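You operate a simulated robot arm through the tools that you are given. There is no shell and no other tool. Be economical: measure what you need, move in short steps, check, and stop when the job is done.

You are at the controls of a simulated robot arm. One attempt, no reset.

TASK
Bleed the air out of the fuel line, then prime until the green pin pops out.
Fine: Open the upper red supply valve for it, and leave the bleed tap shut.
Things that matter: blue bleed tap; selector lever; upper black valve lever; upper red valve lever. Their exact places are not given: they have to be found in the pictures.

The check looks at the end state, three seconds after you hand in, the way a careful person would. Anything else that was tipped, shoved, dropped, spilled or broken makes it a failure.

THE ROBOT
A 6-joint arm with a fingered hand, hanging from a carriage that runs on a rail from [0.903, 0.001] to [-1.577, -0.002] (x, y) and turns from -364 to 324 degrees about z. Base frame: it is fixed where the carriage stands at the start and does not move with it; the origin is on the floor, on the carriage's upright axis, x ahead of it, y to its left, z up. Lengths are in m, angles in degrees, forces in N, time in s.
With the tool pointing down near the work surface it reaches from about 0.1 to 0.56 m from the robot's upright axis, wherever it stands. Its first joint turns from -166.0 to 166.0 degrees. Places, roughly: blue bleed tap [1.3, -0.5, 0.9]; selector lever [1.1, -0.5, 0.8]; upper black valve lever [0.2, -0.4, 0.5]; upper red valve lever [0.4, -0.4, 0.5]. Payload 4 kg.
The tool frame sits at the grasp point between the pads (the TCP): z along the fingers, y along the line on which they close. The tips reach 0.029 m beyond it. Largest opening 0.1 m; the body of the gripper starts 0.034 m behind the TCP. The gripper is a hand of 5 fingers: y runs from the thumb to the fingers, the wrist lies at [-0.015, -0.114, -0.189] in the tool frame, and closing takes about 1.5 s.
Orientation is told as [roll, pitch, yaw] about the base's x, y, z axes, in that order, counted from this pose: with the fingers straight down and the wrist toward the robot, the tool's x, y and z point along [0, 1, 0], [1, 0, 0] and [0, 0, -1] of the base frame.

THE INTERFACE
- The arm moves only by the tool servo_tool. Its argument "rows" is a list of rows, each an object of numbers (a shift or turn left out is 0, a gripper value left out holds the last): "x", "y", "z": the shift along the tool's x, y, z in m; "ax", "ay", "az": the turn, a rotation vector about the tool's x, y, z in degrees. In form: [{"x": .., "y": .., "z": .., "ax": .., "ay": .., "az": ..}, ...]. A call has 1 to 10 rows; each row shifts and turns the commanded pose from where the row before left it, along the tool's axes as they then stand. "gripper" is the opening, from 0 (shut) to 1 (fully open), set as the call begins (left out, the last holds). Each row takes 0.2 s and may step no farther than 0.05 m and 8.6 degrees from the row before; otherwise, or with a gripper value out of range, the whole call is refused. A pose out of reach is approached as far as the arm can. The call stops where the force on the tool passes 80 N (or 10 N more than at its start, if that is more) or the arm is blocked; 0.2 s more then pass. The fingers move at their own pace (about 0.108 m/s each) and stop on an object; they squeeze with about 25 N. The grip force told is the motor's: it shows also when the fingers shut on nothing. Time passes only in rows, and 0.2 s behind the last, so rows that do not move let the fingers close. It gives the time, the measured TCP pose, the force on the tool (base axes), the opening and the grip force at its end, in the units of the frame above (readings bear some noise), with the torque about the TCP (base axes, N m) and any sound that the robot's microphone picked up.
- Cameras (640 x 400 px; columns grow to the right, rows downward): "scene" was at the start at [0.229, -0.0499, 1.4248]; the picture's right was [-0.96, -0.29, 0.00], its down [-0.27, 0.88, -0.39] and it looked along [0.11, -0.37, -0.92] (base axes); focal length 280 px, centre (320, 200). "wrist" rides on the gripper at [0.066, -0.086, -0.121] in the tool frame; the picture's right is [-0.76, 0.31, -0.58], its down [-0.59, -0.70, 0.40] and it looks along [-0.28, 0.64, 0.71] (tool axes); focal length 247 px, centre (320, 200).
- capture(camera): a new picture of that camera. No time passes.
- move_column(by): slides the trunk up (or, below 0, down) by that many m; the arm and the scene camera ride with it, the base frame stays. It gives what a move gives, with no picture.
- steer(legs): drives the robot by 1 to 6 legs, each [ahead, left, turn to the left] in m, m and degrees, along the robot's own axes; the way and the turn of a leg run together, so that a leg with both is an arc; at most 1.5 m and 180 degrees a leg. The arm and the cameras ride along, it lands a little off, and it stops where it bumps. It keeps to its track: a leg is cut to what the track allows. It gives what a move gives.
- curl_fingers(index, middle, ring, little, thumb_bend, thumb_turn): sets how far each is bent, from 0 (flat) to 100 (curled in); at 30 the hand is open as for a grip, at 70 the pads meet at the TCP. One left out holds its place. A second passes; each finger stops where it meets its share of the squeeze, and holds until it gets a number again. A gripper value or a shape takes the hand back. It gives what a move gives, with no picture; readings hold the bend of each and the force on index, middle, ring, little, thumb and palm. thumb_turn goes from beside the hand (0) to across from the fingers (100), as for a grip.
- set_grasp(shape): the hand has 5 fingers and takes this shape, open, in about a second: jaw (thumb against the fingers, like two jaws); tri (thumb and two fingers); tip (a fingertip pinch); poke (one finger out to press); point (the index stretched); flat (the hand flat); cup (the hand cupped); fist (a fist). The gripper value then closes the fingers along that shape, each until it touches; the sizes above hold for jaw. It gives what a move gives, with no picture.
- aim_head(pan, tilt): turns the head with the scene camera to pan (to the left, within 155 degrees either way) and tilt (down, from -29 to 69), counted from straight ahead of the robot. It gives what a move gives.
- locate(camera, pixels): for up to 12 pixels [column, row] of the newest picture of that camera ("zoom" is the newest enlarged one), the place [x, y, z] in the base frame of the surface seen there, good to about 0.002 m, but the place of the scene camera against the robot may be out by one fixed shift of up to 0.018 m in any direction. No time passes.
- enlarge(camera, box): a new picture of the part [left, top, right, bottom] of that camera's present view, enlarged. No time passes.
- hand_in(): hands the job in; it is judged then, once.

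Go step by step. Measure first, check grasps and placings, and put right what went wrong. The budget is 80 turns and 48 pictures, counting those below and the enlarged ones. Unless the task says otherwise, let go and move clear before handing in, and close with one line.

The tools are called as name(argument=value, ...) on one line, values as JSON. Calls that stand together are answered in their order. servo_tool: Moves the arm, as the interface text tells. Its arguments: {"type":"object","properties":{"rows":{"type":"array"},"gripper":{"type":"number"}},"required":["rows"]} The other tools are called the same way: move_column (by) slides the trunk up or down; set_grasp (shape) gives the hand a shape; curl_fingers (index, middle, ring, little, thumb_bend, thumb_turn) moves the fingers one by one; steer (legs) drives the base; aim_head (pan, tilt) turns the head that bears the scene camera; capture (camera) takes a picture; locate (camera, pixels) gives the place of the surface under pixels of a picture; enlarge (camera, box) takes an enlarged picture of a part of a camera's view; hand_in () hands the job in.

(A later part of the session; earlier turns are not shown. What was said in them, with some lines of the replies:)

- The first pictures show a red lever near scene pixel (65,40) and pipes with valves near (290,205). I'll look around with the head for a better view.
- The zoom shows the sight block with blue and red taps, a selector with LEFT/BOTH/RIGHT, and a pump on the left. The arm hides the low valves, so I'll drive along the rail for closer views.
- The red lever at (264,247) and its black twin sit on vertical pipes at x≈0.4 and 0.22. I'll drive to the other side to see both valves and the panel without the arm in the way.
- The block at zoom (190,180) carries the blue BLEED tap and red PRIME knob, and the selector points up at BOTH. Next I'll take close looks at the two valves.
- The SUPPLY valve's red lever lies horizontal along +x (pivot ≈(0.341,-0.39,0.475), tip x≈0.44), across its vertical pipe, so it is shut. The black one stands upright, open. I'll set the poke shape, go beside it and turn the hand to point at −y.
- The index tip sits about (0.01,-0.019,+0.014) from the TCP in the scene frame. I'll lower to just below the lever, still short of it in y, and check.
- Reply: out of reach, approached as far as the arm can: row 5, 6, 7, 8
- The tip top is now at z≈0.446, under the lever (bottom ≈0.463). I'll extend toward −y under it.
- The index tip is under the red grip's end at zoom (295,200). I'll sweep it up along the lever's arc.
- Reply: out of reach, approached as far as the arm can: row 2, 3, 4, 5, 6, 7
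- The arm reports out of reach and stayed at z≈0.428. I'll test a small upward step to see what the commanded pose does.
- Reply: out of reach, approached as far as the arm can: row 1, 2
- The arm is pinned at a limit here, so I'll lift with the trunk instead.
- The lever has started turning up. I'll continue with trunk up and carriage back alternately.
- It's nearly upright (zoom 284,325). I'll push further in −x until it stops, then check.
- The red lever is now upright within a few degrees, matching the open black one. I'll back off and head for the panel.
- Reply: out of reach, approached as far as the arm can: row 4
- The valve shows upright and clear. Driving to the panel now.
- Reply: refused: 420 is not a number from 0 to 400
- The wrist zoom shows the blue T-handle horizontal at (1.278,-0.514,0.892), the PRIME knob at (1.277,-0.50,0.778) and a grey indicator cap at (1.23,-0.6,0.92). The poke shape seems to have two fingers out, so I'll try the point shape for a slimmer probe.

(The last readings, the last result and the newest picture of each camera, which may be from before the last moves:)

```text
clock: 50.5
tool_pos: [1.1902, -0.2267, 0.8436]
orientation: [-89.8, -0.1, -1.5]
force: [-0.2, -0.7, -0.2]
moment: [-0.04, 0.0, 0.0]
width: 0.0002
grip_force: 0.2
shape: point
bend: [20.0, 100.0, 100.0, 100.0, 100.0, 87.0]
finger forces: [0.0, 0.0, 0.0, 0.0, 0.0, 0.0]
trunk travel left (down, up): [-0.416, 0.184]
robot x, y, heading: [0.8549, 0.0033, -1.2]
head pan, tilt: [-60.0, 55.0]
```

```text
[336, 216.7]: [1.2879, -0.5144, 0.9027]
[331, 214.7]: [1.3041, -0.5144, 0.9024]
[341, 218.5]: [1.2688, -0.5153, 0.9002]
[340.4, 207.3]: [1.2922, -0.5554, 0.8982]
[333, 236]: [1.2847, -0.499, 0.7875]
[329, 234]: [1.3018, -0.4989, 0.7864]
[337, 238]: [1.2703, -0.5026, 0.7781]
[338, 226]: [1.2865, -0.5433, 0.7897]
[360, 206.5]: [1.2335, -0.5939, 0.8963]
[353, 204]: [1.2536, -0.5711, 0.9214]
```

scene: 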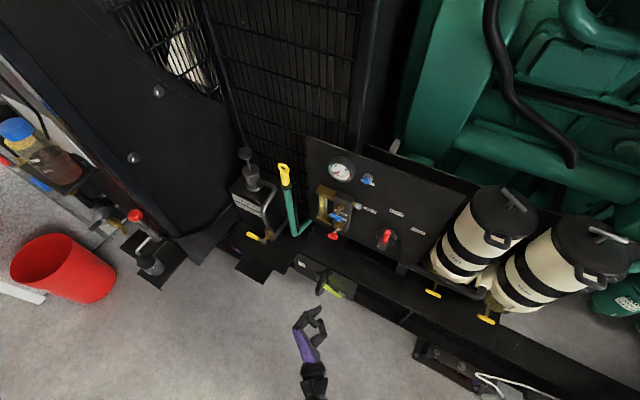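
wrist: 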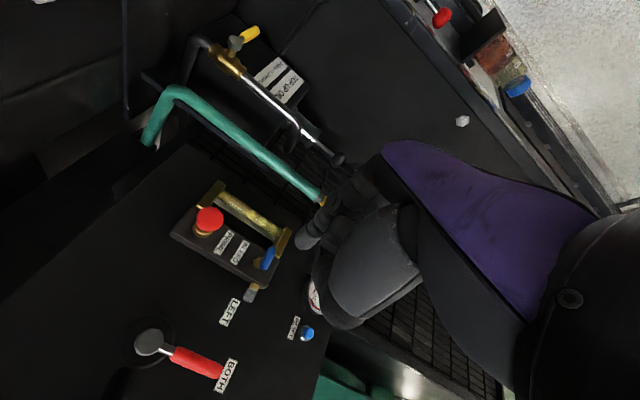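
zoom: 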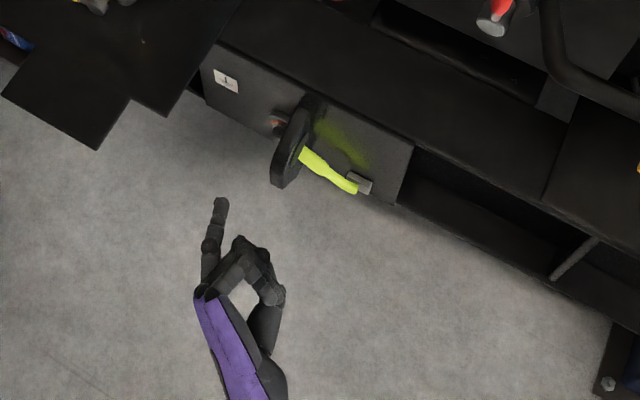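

In the scene frame the tap stem is at (1.287, z 0.894), the PRIME knob at (1.286, z 0.783), and the index tip is at TCP+(0.07,-0.013,-0.016). I'll raise and approach to just above the +x end of the tap bar.

move_column(by=0.093)

servo_tool(rows=[{"z": 0.03, "y": 0.008}, {"z": 0.04, "y": 0.009}, {"z": 0.04, "y": 0.009}, {"z": 0.04, "y": 0.009}, {"z": 0.04, "y": 0.009}, {"z": 0.03}, {"z": 0.02}, {}])

enlarge(camera="scene", box=[270, 180, 400, 280])

```text
clock: 51.7
tool_pos: [1.1891, -0.2265, 0.9374]
orientation: [-89.9, -0.1, -1.6]
force: [0.4, -0.7, 0.0]
moment: [0.02, 0.03, -0.01]
width: 0.0
grip_force: 0.0
shape: point
bend: [20.0, 100.0, 100.0, 100.0, 100.0, 87.0]
finger forces: [0.0, 0.0, 0.1, 0.0, 0.1, 0.0]
trunk travel left (down, up): [-0.509, 0.091]
robot x, y, heading: [0.8559, -0.0017, -1.5]
head pan, tilt: [-60.0, 55.0]
```

```text
clock: 53.5
tool_pos: [1.2258, -0.4587, 0.9527]
orientation: [-89.9, -0.1, -1.4]
force: [-0.2, -0.9, 0.6]
moment: [0.02, 0.0, 0.04]
width: 0.0
grip_force: 0.1
shape: point
bend: [20.0, 100.0, 100.0, 100.0, 100.0, 87.0]
finger forces: [0.1, 0.1, 0.0, 0.1, 0.0, 0.0]
out of reach, approached as far as the arm can: row 5, 6, 7
trunk travel left (down, up): [-0.509, 0.091]
robot x, y, heading: [0.8536, -0.0011, -1.1]
head pan, tilt: [-60.0, 55.0]
```

```text
4.00 times, centred on (335, 230) of scene
```

zoom: 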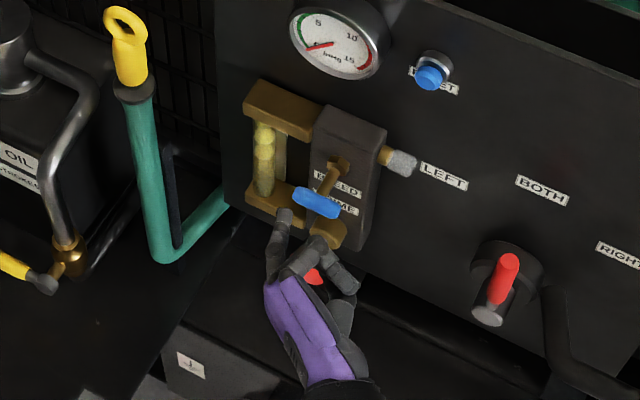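

The arm runs out of reach low relative to its shoulder, so I'll retreat, lower the trunk and raise the hand with the arm instead.

servo_tool(rows=[{"z": -0.04}, {"z": -0.04}, {"z": -0.03}, {}])

move_column(by=-0.25)

servo_tool(rows=[{"x": -0.04}, {"x": -0.04}, {"x": -0.04}, {"x": -0.04}, {"x": -0.04}, {"x": -0.04}, {}])

```text
clock: 54.5
tool_pos: [1.2294, -0.3469, 0.9534]
orientation: [-89.9, -0.2, -1.6]
force: [0.1, 0.0, -0.5]
moment: [0.02, -0.02, 0.01]
width: 0.0
grip_force: 0.1
shape: point
bend: [20.0, 100.0, 100.0, 100.0, 100.0, 87.0]
finger forces: [0.1, 0.0, 0.1, 0.0, 0.0, 0.0]
trunk travel left (down, up): [-0.509, 0.091]
robot x, y, heading: [0.8546, 0.0025, -1.1]
head pan, tilt: [-60.0, 55.0]
```

```text
clock: 57.1
tool_pos: [1.2292, -0.346, 0.7025]
orientation: [-90.0, -0.3, -1.5]
force: [-0.7, 0.6, 0.0]
moment: [0.0, 0.01, 0.01]
width: 0.0002
grip_force: 0.1
shape: point
bend: [20.0, 100.0, 100.0, 100.0, 100.0, 87.0]
finger forces: [0.0, 0.0, 0.0, 0.1, 0.0, 0.0]
trunk travel left (down, up): [-0.259, 0.341]
robot x, y, heading: [0.8525, -0.0019, -1.1]
head pan, tilt: [-60.0, 55.0]
```

```text
clock: 58.7
tool_pos: [1.2264, -0.3478, 0.9424]
orientation: [-89.9, -0.1, -1.6]
force: [-0.3, 0.6, 0.1]
moment: [0.01, 0.01, -0.02]
width: 0.0
grip_force: 0.1
shape: point
bend: [20.0, 100.0, 100.0, 100.0, 100.0, 87.0]
finger forces: [0.0, 0.0, 0.0, 0.0, 0.1, 0.0]
trunk travel left (down, up): [-0.259, 0.341]
robot x, y, heading: [0.8566, 0.0006, -1.3]
head pan, tilt: [-60.0, 55.0]
```

Works. Now I'll move forward to above the +x end of the tap.

servo_tool(rows=[{"z": 0.04, "y": 0.004}, {"z": 0.04, "y": 0.004}, {"z": 0.04, "y": 0.004}, {"z": 0.03, "y": 0.002}, {"z": 0.02}, {}])

enlarge(camera="scene", box=[290, 70, 450, 230])

```text
clock: 60.1
tool_pos: [1.2376, -0.5185, 0.941]
orientation: [-89.9, -0.1, -1.3]
force: [0.1, 0.1, 0.3]
moment: [-0.01, 0.01, -0.02]
width: 0.0001
grip_force: 0.0
shape: point
bend: [20.0, 100.0, 100.0, 100.0, 100.0, 87.0]
finger forces: [0.0, 0.0, 0.0, 0.0, 0.1, 0.1]
trunk travel left (down, up): [-0.259, 0.341]
robot x, y, heading: [0.8511, 0.0019, -1.3]
head pan, tilt: [-60.0, 55.0]
```

```text
2.50 times, centred on (370, 150) of scene
```

zoom: 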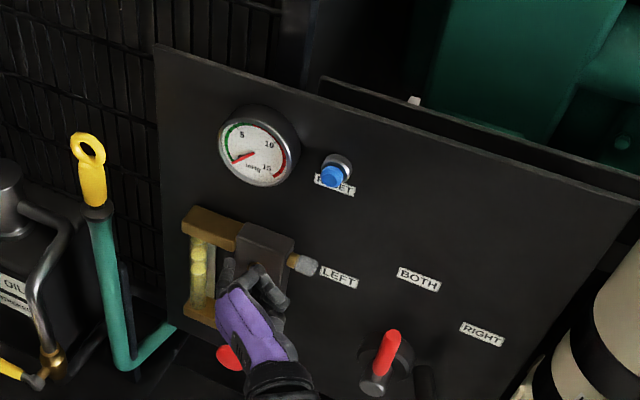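

The finger should be above the bar's +x end. I'll push down gently and read the force.

servo_tool(rows=[{"x": 0.01}, {"x": 0.008}, {"x": 0.007}, {"x": 0.006}])

servo_tool(rows=[{"x": 0.006, "y": -0.002}, {"x": 0.006, "y": -0.003}, {"x": 0.005, "y": -0.003}])

capture(camera="wrist")

```text
clock: 61.1
tool_pos: [1.2389, -0.5196, 0.9173]
orientation: [-90.3, -0.6, -1.3]
force: [-7.3, 11.5, 25.6]
moment: [0.19, -0.87, 0.39]
width: 0.0933
grip_force: 0.0
shape: point
bend: [20.0, 100.0, 100.0, 100.0, 100.0, 92.0]
finger forces: [7.1, 0.1, 0.0, 0.1, 21.0, 0.1]
trunk travel left (down, up): [-0.259, 0.341]
robot x, y, heading: [0.8579, 0.0035, -1.3]
head pan, tilt: [-60.0, 55.0]
```

```text
clock: 61.9
tool_pos: [1.2367, -0.52, 0.9098]
orientation: [-91.2, -1.5, -1.3]
force: [-1.9, 19.2, 49.1]
moment: [0.3, -2.05, 0.74]
width: 0.0929
grip_force: 0.0
shape: point
bend: [19.0, 100.0, 100.0, 100.0, 100.0, 97.0]
finger forces: [17.5, 0.0, 0.1, 0.1, 34.9, 0.0]
trunk travel left (down, up): [-0.259, 0.341]
robot x, y, heading: [0.8556, -0.0002, -1.3]
head pan, tilt: [-60.0, 55.0]
```

```text
12 pictures are left
```

wrist: 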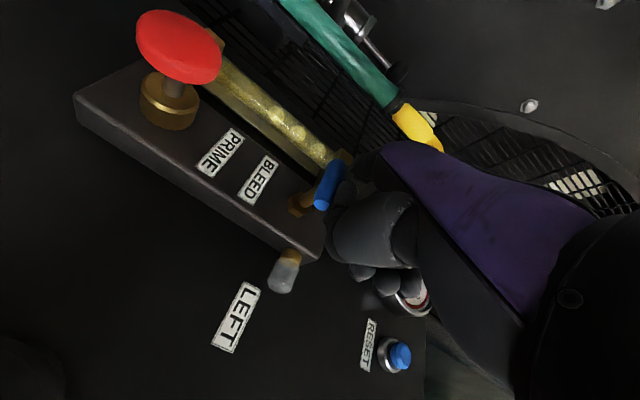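

The thumb pressed the other end of the bar (35 N), so it couldn't turn. I'll lift off, shift so the index pushes the −x end with the thumb beyond the bar.

servo_tool(rows=[{"x": -0.02}, {"x": -0.02}, {"x": -0.01}, {}])

servo_tool(rows=[{"y": -0.015}, {"y": -0.015}, {"y": -0.01}, {}])

enlarge(camera="wrist", box=[60, 0, 480, 400])

```text
clock: 62.9
tool_pos: [1.2287, -0.5188, 0.9433]
orientation: [-89.8, -0.1, -1.5]
force: [-0.4, 0.8, 0.5]
moment: [0.04, 0.02, 0.02]
width: 0.0
grip_force: 0.0
shape: point
bend: [20.0, 100.0, 100.0, 100.0, 100.0, 87.0]
finger forces: [0.0, 0.0, 0.0, 0.1, 0.1, 0.0]
trunk travel left (down, up): [-0.259, 0.341]
robot x, y, heading: [0.8519, -0.0021, -1.1]
head pan, tilt: [-60.0, 55.0]
```

```text
clock: 63.9
tool_pos: [1.1899, -0.5177, 0.9432]
orientation: [-89.9, -0.3, -1.5]
force: [-0.2, -0.2, -0.3]
moment: [0.02, -0.02, -0.02]
width: 0.0
grip_force: 0.1
shape: point
bend: [20.0, 100.0, 100.0, 100.0, 100.0, 87.0]
finger forces: [0.1, 0.1, 0.0, 0.0, 0.1, 0.1]
trunk travel left (down, up): [-0.259, 0.341]
robot x, y, heading: [0.8536, 0.0031, -1.3]
head pan, tilt: [-60.0, 55.0]
```

```text
1.00 times, centred on (270, 200) of wrist (not enlarged: the box is as wide or as high as the picture)
```

zoom: 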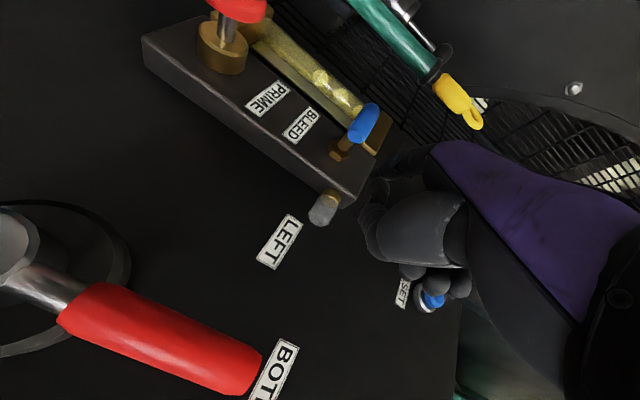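

servo_tool(rows=[{"y": 0.009}, {"x": 0.014}, {"x": 0.006, "y": -0.001}, {"x": 0.006, "y": -0.002}])

```text
clock: 64.9
tool_pos: [1.198, -0.517, 0.9191]
orientation: [-90.0, -0.2, -1.4]
force: [0.5, 0.3, 3.1]
moment: [0.01, -0.22, 0.02]
width: 0.0932
grip_force: 0.0
shape: point
bend: [20.0, 100.0, 100.0, 100.0, 100.0, 87.0]
finger forces: [3.2, 0.0, 0.0, 0.1, 0.1, 0.1]
trunk travel left (down, up): [-0.259, 0.341]
robot x, y, heading: [0.8576, -0.0009, -1.4]
head pan, tilt: [-60.0, 55.0]
```

Index contact only, 3 N. I'll continue the arc down and around.

servo_tool(rows=[{"x": 0.007, "y": -0.003}, {"x": 0.008}, {"x": 0.008, "y": 0.002}, {"x": 0.006, "y": 0.003}])

```text
clock: 65.9
tool_pos: [1.1998, -0.5189, 0.9022]
orientation: [-91.2, -1.1, -1.5]
force: [-16.7, 20.3, 50.1]
moment: [0.03, -2.79, 1.19]
width: 0.0934
grip_force: 0.0
shape: point
bend: [21.0, 100.0, 100.0, 100.0, 100.0, 87.0]
finger forces: [55.4, 0.0, 0.0, 0.1, 0.0, 0.0]
trunk travel left (down, up): [-0.259, 0.341]
robot x, y, heading: [0.8552, 0.003, -1.2]
head pan, tilt: [-60.0, 55.0]
```

That direction meets a hard stop (55 N), so the tap must open the other way. I'll lift off, go round to below the −x end and push it up.

servo_tool(rows=[{"x": -0.02}, {"x": -0.02}, {"z": -0.03}, {"z": -0.02}, {"x": 0.03}, {"x": 0.03}, {"x": 0.02}, {}])

capture(camera="wrist")

```text
clock: 67.7
tool_pos: [1.1991, -0.4666, 0.85]
orientation: [-90.0, -0.2, -1.6]
force: [0.8, 0.7, 0.4]
moment: [0.01, -0.01, -0.01]
width: 0.0931
grip_force: 0.0
shape: point
bend: [20.0, 100.0, 100.0, 100.0, 100.0, 87.0]
finger forces: [0.1, 0.0, 0.0, 0.0, 0.1, 0.1]
trunk travel left (down, up): [-0.259, 0.341]
robot x, y, heading: [0.8546, 0.0021, -1.2]
head pan, tilt: [-60.0, 55.0]
```

```text
10 pictures are left
```

wrist: 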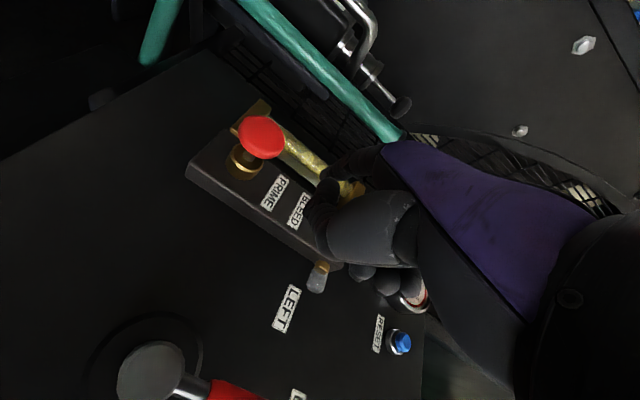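

servo_tool(rows=[{"z": 0.025}, {"z": 0.025}, {"x": -0.015}, {"x": -0.015}, {"x": -0.008}, {"x": -0.006, "y": -0.001}, {"x": -0.006, "y": -0.002}])

```text
clock: 69.3
tool_pos: [1.1958, -0.5175, 0.8982]
orientation: [-89.8, -0.1, -1.4]
force: [0.5, -0.2, -1.7]
moment: [-0.02, 0.02, 0.01]
width: 0.0002
grip_force: 0.1
shape: point
bend: [19.0, 100.0, 100.0, 100.0, 100.0, 87.0]
finger forces: [0.8, 0.0, 0.0, 0.1, 0.0, 0.1]
trunk travel left (down, up): [-0.259, 0.341]
robot x, y, heading: [0.8529, -0.002, -1.5]
head pan, tilt: [-60.0, 55.0]
```

servo_tool(rows=[{"x": -0.006, "y": -0.001}, {"x": -0.006}, {"x": -0.006, "y": 0.002}, {"x": -0.006, "y": 0.003}])

```text
clock: 70.3
tool_pos: [1.1992, -0.5158, 0.9226]
orientation: [-89.9, -0.2, -1.5]
force: [-1.1, -0.5, 0.0]
moment: [0.01, 0.06, -0.01]
width: 0.0933
grip_force: 0.2
shape: point
bend: [20.0, 100.0, 100.0, 100.0, 100.0, 87.0]
finger forces: [0.8, 0.0, 0.0, 0.0, 0.0, 0.1]
trunk travel left (down, up): [-0.259, 0.341]
robot x, y, heading: [0.8546, 0.0021, -1.1]
head pan, tilt: [-60.0, 55.0]
```

It is turning lightly. I'll finish the quarter turn by pushing +x.

servo_tool(rows=[{"x": -0.003, "y": 0.004}, {"y": 0.004}, {"y": 0.003}])

capture(camera="wrist")

```text
clock: 71.1
tool_pos: [1.2099, -0.5164, 0.9261]
orientation: [-89.9, -0.2, -1.4]
force: [-1.8, 0.2, -0.2]
moment: [-0.01, -0.06, 0.01]
width: 0.0934
grip_force: 0.0
shape: point
bend: [20.0, 100.0, 100.0, 100.0, 100.0, 87.0]
finger forces: [1.3, 0.0, 0.0, 0.1, 0.0, 0.0]
trunk travel left (down, up): [-0.259, 0.341]
robot x, y, heading: [0.8504, 0.0026, -1.1]
head pan, tilt: [-60.0, 55.0]
```

```text
9 pictures are left
```

wrist: 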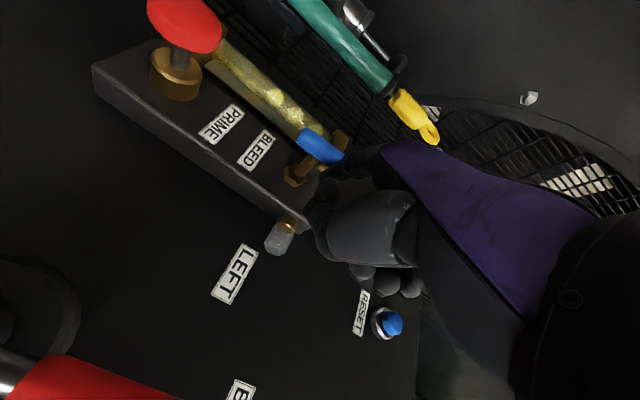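

The bar now runs along the block (vertical). A little more push to find the open stop, then I'll back out and line the finger up with the PRIME knob.

servo_tool(rows=[{"y": 0.003}, {"y": 0.003}])

servo_tool(rows=[{"y": -0.015}, {"z": -0.03}, {"z": -0.03}, {"z": -0.02}, {"x": 0.04}, {"x": 0.04}, {"x": 0.04}, {"x": 0.006, "y": 0.02}, {}])

capture(camera="scene")

```text
clock: 71.7
tool_pos: [1.217, -0.5172, 0.9261]
orientation: [-89.9, -0.1, -1.6]
force: [-2.0, 0.1, 0.9]
moment: [-0.02, -0.07, 0.04]
width: 0.0931
grip_force: 0.0
shape: point
bend: [21.0, 100.0, 100.0, 100.0, 100.0, 87.0]
finger forces: [2.4, 0.0, 0.0, 0.0, 0.0, 0.0]
trunk travel left (down, up): [-0.259, 0.341]
robot x, y, heading: [0.8512, 0.0007, -1.1]
head pan, tilt: [-60.0, 55.0]
```

```text
clock: 73.7
tool_pos: [1.2246, -0.4354, 0.798]
orientation: [-89.8, -0.2, -1.5]
force: [0.2, 0.0, 0.0]
moment: [0.01, 0.0, 0.0]
width: 0.093
grip_force: 0.1
shape: point
bend: [20.0, 100.0, 100.0, 100.0, 100.0, 87.0]
finger forces: [0.1, 0.1, 0.0, 0.0, 0.0, 0.1]
trunk travel left (down, up): [-0.259, 0.341]
robot x, y, heading: [0.8514, 0.0012, -1.2]
head pan, tilt: [-60.0, 55.0]
```

```text
8 pictures are left
```

scene: 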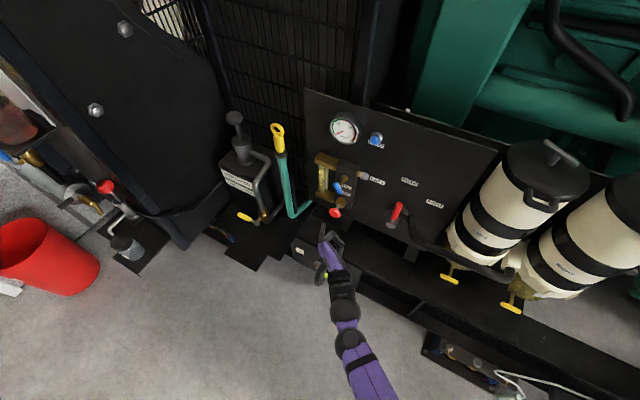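

enlarge(camera="scene", box=[290, 140, 390, 250])

locate(camera="scene", pixels=[[334, 212], [337, 186], [340, 193], [322, 228], [323, 235]])

```text
3.64 times, centred on (340, 195) of scene
```

zoom: 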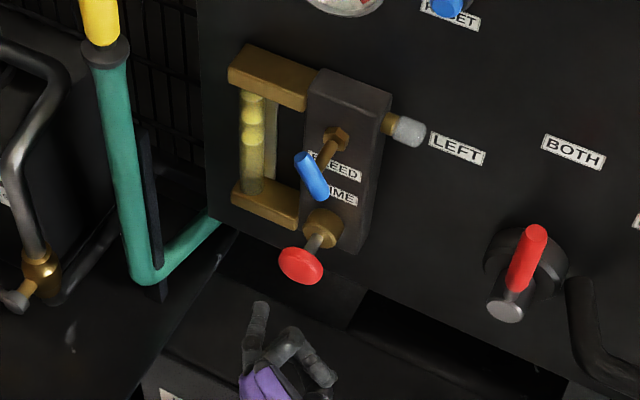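

```text
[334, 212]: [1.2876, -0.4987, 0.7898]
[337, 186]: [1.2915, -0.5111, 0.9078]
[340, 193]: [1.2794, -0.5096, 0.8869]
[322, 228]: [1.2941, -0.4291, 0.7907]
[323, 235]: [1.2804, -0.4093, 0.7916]
```

The tap is turned past vertical (zoom 311,175), so it is open. The finger is nearly in line with the PRIME knob; I'll centre it and press.

servo_tool(rows=[{"y": -0.006, "z": 0.02}, {"z": 0.02}, {"z": 0.01}, {"z": 0.01}])

servo_tool(rows=[{"z": 0.006}, {"z": 0.006}, {"z": 0.006}])

```text
clock: 74.7
tool_pos: [1.2176, -0.4964, 0.7985]
orientation: [-89.8, -0.2, -1.4]
force: [-1.0, 5.6, 1.0]
moment: [0.07, -0.04, 0.31]
width: 0.0001
grip_force: 0.1
shape: point
bend: [19.0, 100.0, 100.0, 100.0, 100.0, 87.0]
finger forces: [5.2, 0.1, 0.0, 0.0, 0.1, 0.0]
trunk travel left (down, up): [-0.259, 0.341]
robot x, y, heading: [0.8554, 0.0001, -1.2]
head pan, tilt: [-60.0, 55.0]
```

```text
clock: 75.5
tool_pos: [1.2153, -0.5074, 0.7975]
orientation: [-89.5, 0.0, -1.3]
force: [-7.7, 25.0, 4.1]
moment: [0.28, -0.12, 1.54]
width: 0.0
grip_force: 0.1
shape: point
bend: [17.0, 100.0, 100.0, 100.0, 100.0, 87.0]
finger forces: [25.2, 0.0, 0.1, 0.0, 0.0, 0.0]
trunk travel left (down, up): [-0.259, 0.341]
robot x, y, heading: [0.8569, 0.0038, -1.3]
head pan, tilt: [-60.0, 55.0]
```

Contact, with 25 N at roughly 15 mm travel. I'll do several strokes and listen.

servo_tool(rows=[{"z": -0.03}, {}, {"z": 0.03}, {}, {"z": -0.03}, {}, {"z": 0.03}, {}, {"z": -0.03}, {}])

servo_tool(rows=[{"z": 0.015}, {"z": 0.018}, {}, {}])

```text
clock: 77.7
tool_pos: [1.2159, -0.4843, 0.8016]
orientation: [-89.9, -0.2, -1.4]
force: [-0.5, 0.8, -0.3]
moment: [0.0, -0.01, 0.08]
width: 0.0002
grip_force: 0.0
shape: point
bend: [19.0, 100.0, 100.0, 100.0, 100.0, 87.0]
finger forces: [1.0, 0.0, 0.0, 0.0, 0.1, 0.0]
trunk travel left (down, up): [-0.259, 0.341]
robot x, y, heading: [0.853, 0.0031, -1.3]
head pan, tilt: [-60.0, 55.0]
```

```text
clock: 78.7
tool_pos: [1.2138, -0.5096, 0.7959]
orientation: [-89.4, 0.0, -1.5]
force: [-13.3, 33.8, 4.5]
moment: [0.32, -0.17, 2.16]
width: 0.0001
grip_force: 0.1
shape: point
bend: [15.0, 100.0, 100.0, 100.0, 100.0, 87.0]
finger forces: [33.2, 0.1, 0.1, 0.0, 0.0, 0.1]
trunk travel left (down, up): [-0.259, 0.341]
robot x, y, heading: [0.851, 0.0038, -1.2]
head pan, tilt: [-60.0, 55.0]
```

servo_tool(rows=[{"z": -0.045}, {}, {"z": 0.04}, {"z": 0.006}, {}, {"z": -0.046}, {}, {"z": 0.04}, {"z": 0.006}, {}])

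servo_tool(rows=[{"z": -0.046}, {}, {"z": 0.04}, {"z": 0.006}, {}, {"z": -0.046}, {}])

enlarge(camera="scene", box=[295, 140, 385, 230])

```text
clock: 80.9
tool_pos: [1.2133, -0.5091, 0.7951]
orientation: [-89.4, 0.0, -1.2]
force: [-11.9, 33.1, 3.2]
moment: [0.24, -0.14, 2.1]
width: 0.0
grip_force: 0.1
shape: point
bend: [15.0, 100.0, 100.0, 100.0, 100.0, 87.0]
finger forces: [32.5, 0.0, 0.0, 0.0, 0.0, 0.0]
trunk travel left (down, up): [-0.259, 0.341]
robot x, y, heading: [0.8527, -0.0006, -1.3]
head pan, tilt: [-60.0, 55.0]
```

```text
clock: 82.5
tool_pos: [1.2154, -0.4743, 0.8018]
orientation: [-90.0, -0.2, -1.6]
force: [0.4, 1.1, 0.7]
moment: [-0.01, 0.0, -0.01]
width: 0.0
grip_force: 0.2
shape: point
bend: [20.0, 100.0, 100.0, 100.0, 100.0, 87.0]
finger forces: [0.0, 0.0, 0.0, 0.0, 0.0, 0.0]
trunk travel left (down, up): [-0.259, 0.341]
robot x, y, heading: [0.8514, -0.0001, -1.2]
head pan, tilt: [-60.0, 55.0]
```

```text
4.44 times, centred on (340, 185) of scene
```

zoom: 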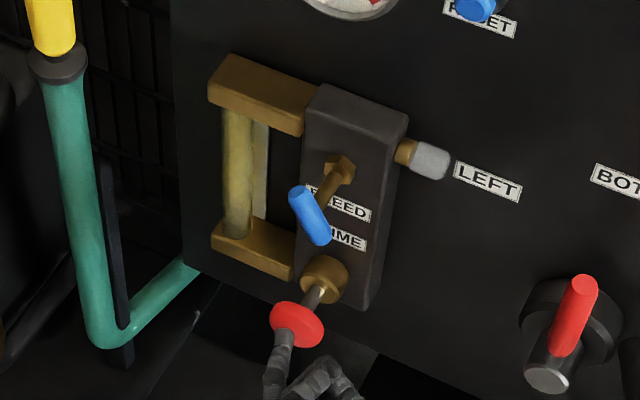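

The sight glass is free of bubbles. Now to shut the tap: I'll bring the finger to the +x side of its upper end, then sweep it toward −x.

servo_tool(rows=[{"z": -0.03}, {"z": -0.015, "y": 0.01}, {"x": -0.04, "y": 0.01}, {"x": -0.04, "y": 0.01}, {"x": -0.038, "y": 0.003}, {"z": 0.04}, {"z": 0.02}, {}])

enlarge(camera="scene", box=[295, 140, 385, 230])

```text
clock: 84.3
tool_pos: [1.2493, -0.4876, 0.9194]
orientation: [-89.9, -0.2, -1.4]
force: [0.2, -0.5, -0.1]
moment: [-0.03, -0.02, -0.03]
width: 0.0
grip_force: 0.2
shape: point
bend: [20.0, 100.0, 100.0, 100.0, 100.0, 87.0]
finger forces: [0.1, 0.0, 0.0, 0.0, 0.1, 0.0]
trunk travel left (down, up): [-0.259, 0.341]
robot x, y, heading: [0.8496, 0.0034, -1.0]
head pan, tilt: [-60.0, 55.0]
```

```text
4.44 times, centred on (340, 185) of scene
```

zoom: 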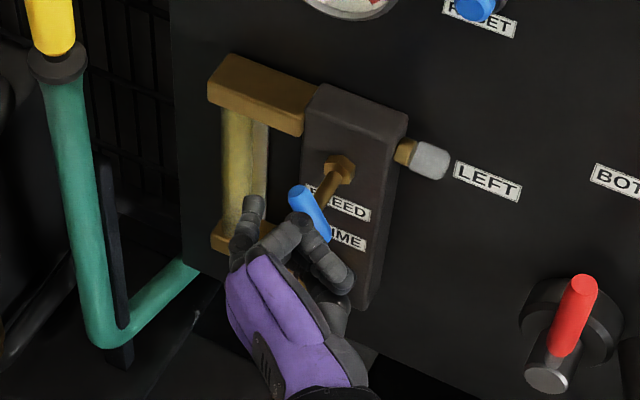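

The bar sits between index and curled fingers as planned. I'll go in and sweep toward −x.

servo_tool(rows=[{"z": 0.02}, {"y": -0.008}, {"y": -0.006, "x": -0.006}, {"y": -0.007, "x": -0.006}])

servo_tool(rows=[{"y": -0.006, "x": -0.002}, {"y": -0.006, "x": -0.001}, {"y": -0.006, "x": 0.001}, {"y": -0.005, "x": 0.002}, {"y": -0.005, "x": 0.003}])

```text
clock: 85.3
tool_pos: [1.2285, -0.5077, 0.9306]
orientation: [-89.9, -0.2, -1.5]
force: [0.6, 0.6, 0.0]
moment: [-0.01, 0.01, 0.07]
width: 0.0
grip_force: 0.0
shape: point
bend: [19.0, 100.0, 100.0, 100.0, 100.0, 87.0]
finger forces: [1.0, 0.0, 0.0, 0.0, 0.0, 0.0]
trunk travel left (down, up): [-0.259, 0.341]
robot x, y, heading: [0.855, 0.0027, -1.2]
head pan, tilt: [-60.0, 55.0]
```

```text
clock: 86.5
tool_pos: [1.2001, -0.5082, 0.9286]
orientation: [-89.9, -0.2, -1.5]
force: [1.0, 0.2, 0.0]
moment: [0.04, -0.06, 0.05]
width: 0.0001
grip_force: 0.1
shape: point
bend: [19.0, 100.0, 100.0, 100.0, 100.0, 87.0]
finger forces: [0.8, 0.1, 0.0, 0.0, 0.1, 0.1]
trunk travel left (down, up): [-0.259, 0.341]
robot x, y, heading: [0.8491, 0.0038, -1.3]
head pan, tilt: [-60.0, 55.0]
```

servo_tool(rows=[{"x": 0.004, "y": -0.001}, {"x": 0.004, "y": -0.001}, {"x": 0.003}])

```text
clock: 87.3
tool_pos: [1.199, -0.5079, 0.917]
orientation: [-89.9, -0.3, -1.5]
force: [-0.9, 0.9, 4.4]
moment: [-0.01, -0.28, 0.07]
width: 0.0928
grip_force: 0.1
shape: point
bend: [20.0, 100.0, 100.0, 100.0, 100.0, 87.0]
finger forces: [4.8, 0.0, 0.0, 0.1, 0.1, 0.0]
trunk travel left (down, up): [-0.259, 0.341]
robot x, y, heading: [0.8543, 0.0014, -1.3]
head pan, tilt: [-60.0, 55.0]
```

servo_tool(rows=[{"x": 0.003}, {"x": 0.003}, {}])

servo_tool(rows=[{"x": -0.02}, {"x": -0.01}, {"z": -0.04}, {"z": -0.04}, {"x": 0.04, "y": 0.009}, {"x": 0.04, "y": 0.008}, {"x": 0.04}, {"x": 0.026}, {"z": 0.03}, {}])

enlarge(camera="scene", box=[295, 140, 385, 230])

```text
clock: 88.1
tool_pos: [1.1976, -0.5073, 0.9109]
orientation: [-89.9, -0.3, -1.6]
force: [-1.3, 1.8, 12.0]
moment: [-0.12, -0.69, 0.13]
width: 0.0932
grip_force: 0.0
shape: point
bend: [20.0, 100.0, 100.0, 100.0, 100.0, 87.0]
finger forces: [11.6, 0.1, 0.0, 0.0, 0.1, 0.0]
trunk travel left (down, up): [-0.259, 0.341]
robot x, y, heading: [0.8531, 0.0002, -1.3]
head pan, tilt: [-60.0, 55.0]
```

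```text
clock: 90.3
tool_pos: [1.216, -0.4581, 0.7934]
orientation: [-89.9, -0.2, -1.5]
force: [0.0, 0.3, 0.0]
moment: [0.05, -0.01, -0.02]
width: 0.0001
grip_force: 0.0
shape: point
bend: [20.0, 100.0, 100.0, 100.0, 100.0, 87.0]
finger forces: [0.0, 0.1, 0.0, 0.0, 0.1, 0.0]
trunk travel left (down, up): [-0.259, 0.341]
robot x, y, heading: [0.8565, 0.0036, -1.3]
head pan, tilt: [-60.0, 55.0]
```

```text
4.44 times, centred on (340, 185) of scene
```

zoom: 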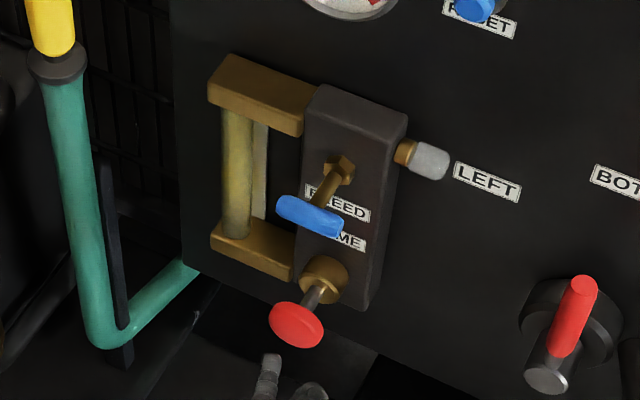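

The tap is back horizontal and the glass is clear. I'll now prime again with the tap shut.

servo_tool(rows=[{"x": -0.006, "z": 0.014}, {"z": 0.04}, {"z": 0.006}, {}, {"z": -0.046}, {}, {"z": 0.04}, {"z": 0.006}, {}])

servo_tool(rows=[{"z": -0.046}, {}, {"z": 0.04}, {"z": 0.006}, {}, {"z": -0.046}, {}, {"z": 0.04}, {"z": 0.006}, {}])

servo_tool(rows=[{"z": -0.046}, {}, {"z": 0.04}, {"z": 0.006}, {}, {"z": -0.046}, {}])

enlarge(camera="scene", box=[295, 140, 385, 230])

```text
clock: 92.3
tool_pos: [1.2121, -0.5099, 0.7959]
orientation: [-89.4, 0.0, -1.4]
force: [-12.9, 32.6, 4.7]
moment: [0.3, -0.12, 2.11]
width: 0.0
grip_force: 0.0
shape: point
bend: [15.0, 100.0, 100.0, 100.0, 100.0, 87.0]
finger forces: [32.8, 0.0, 0.0, 0.0, 0.1, 0.0]
trunk travel left (down, up): [-0.259, 0.341]
robot x, y, heading: [0.8535, 0.0021, -1.2]
head pan, tilt: [-60.0, 55.0]
```

```text
clock: 94.5
tool_pos: [1.2098, -0.5039, 0.7923]
orientation: [-89.2, 0.2, -1.2]
force: [-24.8, 55.8, 7.6]
moment: [0.2, -0.41, 3.98]
width: 0.0001
grip_force: 0.0
shape: point
bend: [12.0, 100.0, 100.0, 100.0, 100.0, 87.0]
finger forces: [55.3, 0.1, 0.0, 0.1, 0.0, 0.0]
trunk travel left (down, up): [-0.259, 0.341]
robot x, y, heading: [0.8513, -0.0008, -1.1]
head pan, tilt: [-60.0, 55.0]
```

```text
clock: 96.1
tool_pos: [1.2187, -0.4725, 0.8037]
orientation: [-90.1, -0.4, -1.6]
force: [0.3, 0.0, 0.6]
moment: [0.05, -0.02, 0.02]
width: 0.0001
grip_force: 0.2
shape: point
bend: [20.0, 100.0, 100.0, 100.0, 100.0, 87.0]
finger forces: [0.0, 0.1, 0.0, 0.0, 0.0, 0.0]
trunk travel left (down, up): [-0.259, 0.341]
robot x, y, heading: [0.8505, 0.0027, -1.3]
head pan, tilt: [-60.0, 55.0]
```

```text
4.44 times, centred on (340, 185) of scene
```

zoom: 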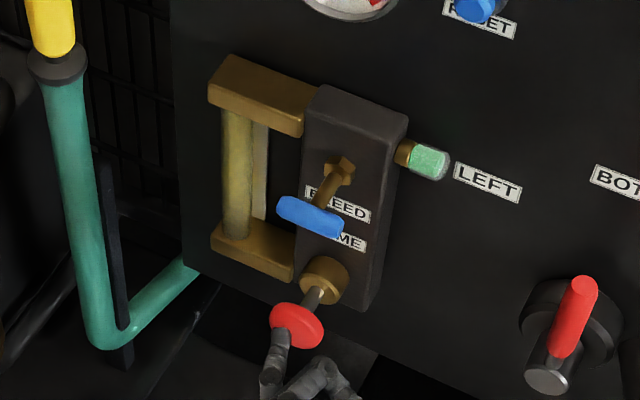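

The green pin now shows in the cap at zoom (428,162), and the tap is shut with the glass clear. I'll move clear.

servo_tool(rows=[{"z": -0.04}, {"z": -0.04}, {"z": -0.04}, {"z": -0.04}, {}])

capture(camera="scene")

```text
clock: 97.3
tool_pos: [1.2199, -0.3132, 0.7997]
orientation: [-89.8, -0.2, -1.4]
force: [0.2, 0.3, 0.4]
moment: [0.0, 0.0, -0.01]
width: 0.0
grip_force: 0.1
shape: point
bend: [20.0, 100.0, 100.0, 100.0, 100.0, 87.0]
finger forces: [0.0, 0.1, 0.1, 0.0, 0.0, 0.0]
trunk travel left (down, up): [-0.259, 0.341]
robot x, y, heading: [0.8513, 0.0025, -1.1]
head pan, tilt: [-60.0, 55.0]
```

```text
2 pictures are left
```

scene: 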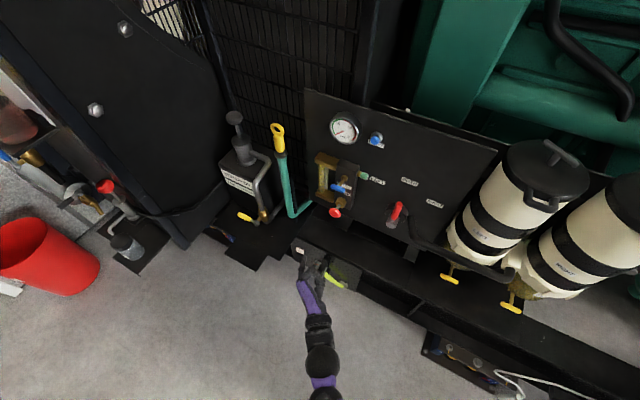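

The hand is clear, the green pin is still out at (363,176), and nothing else looks disturbed. I'm handing in.

hand_in()

```text
The job is handed in.
```

The fuel line is bled and primed: the green pin is out, the upper red supply valve is open, the bleed tap is shut, and the selector (on BOTH) and black valve are as I found them.
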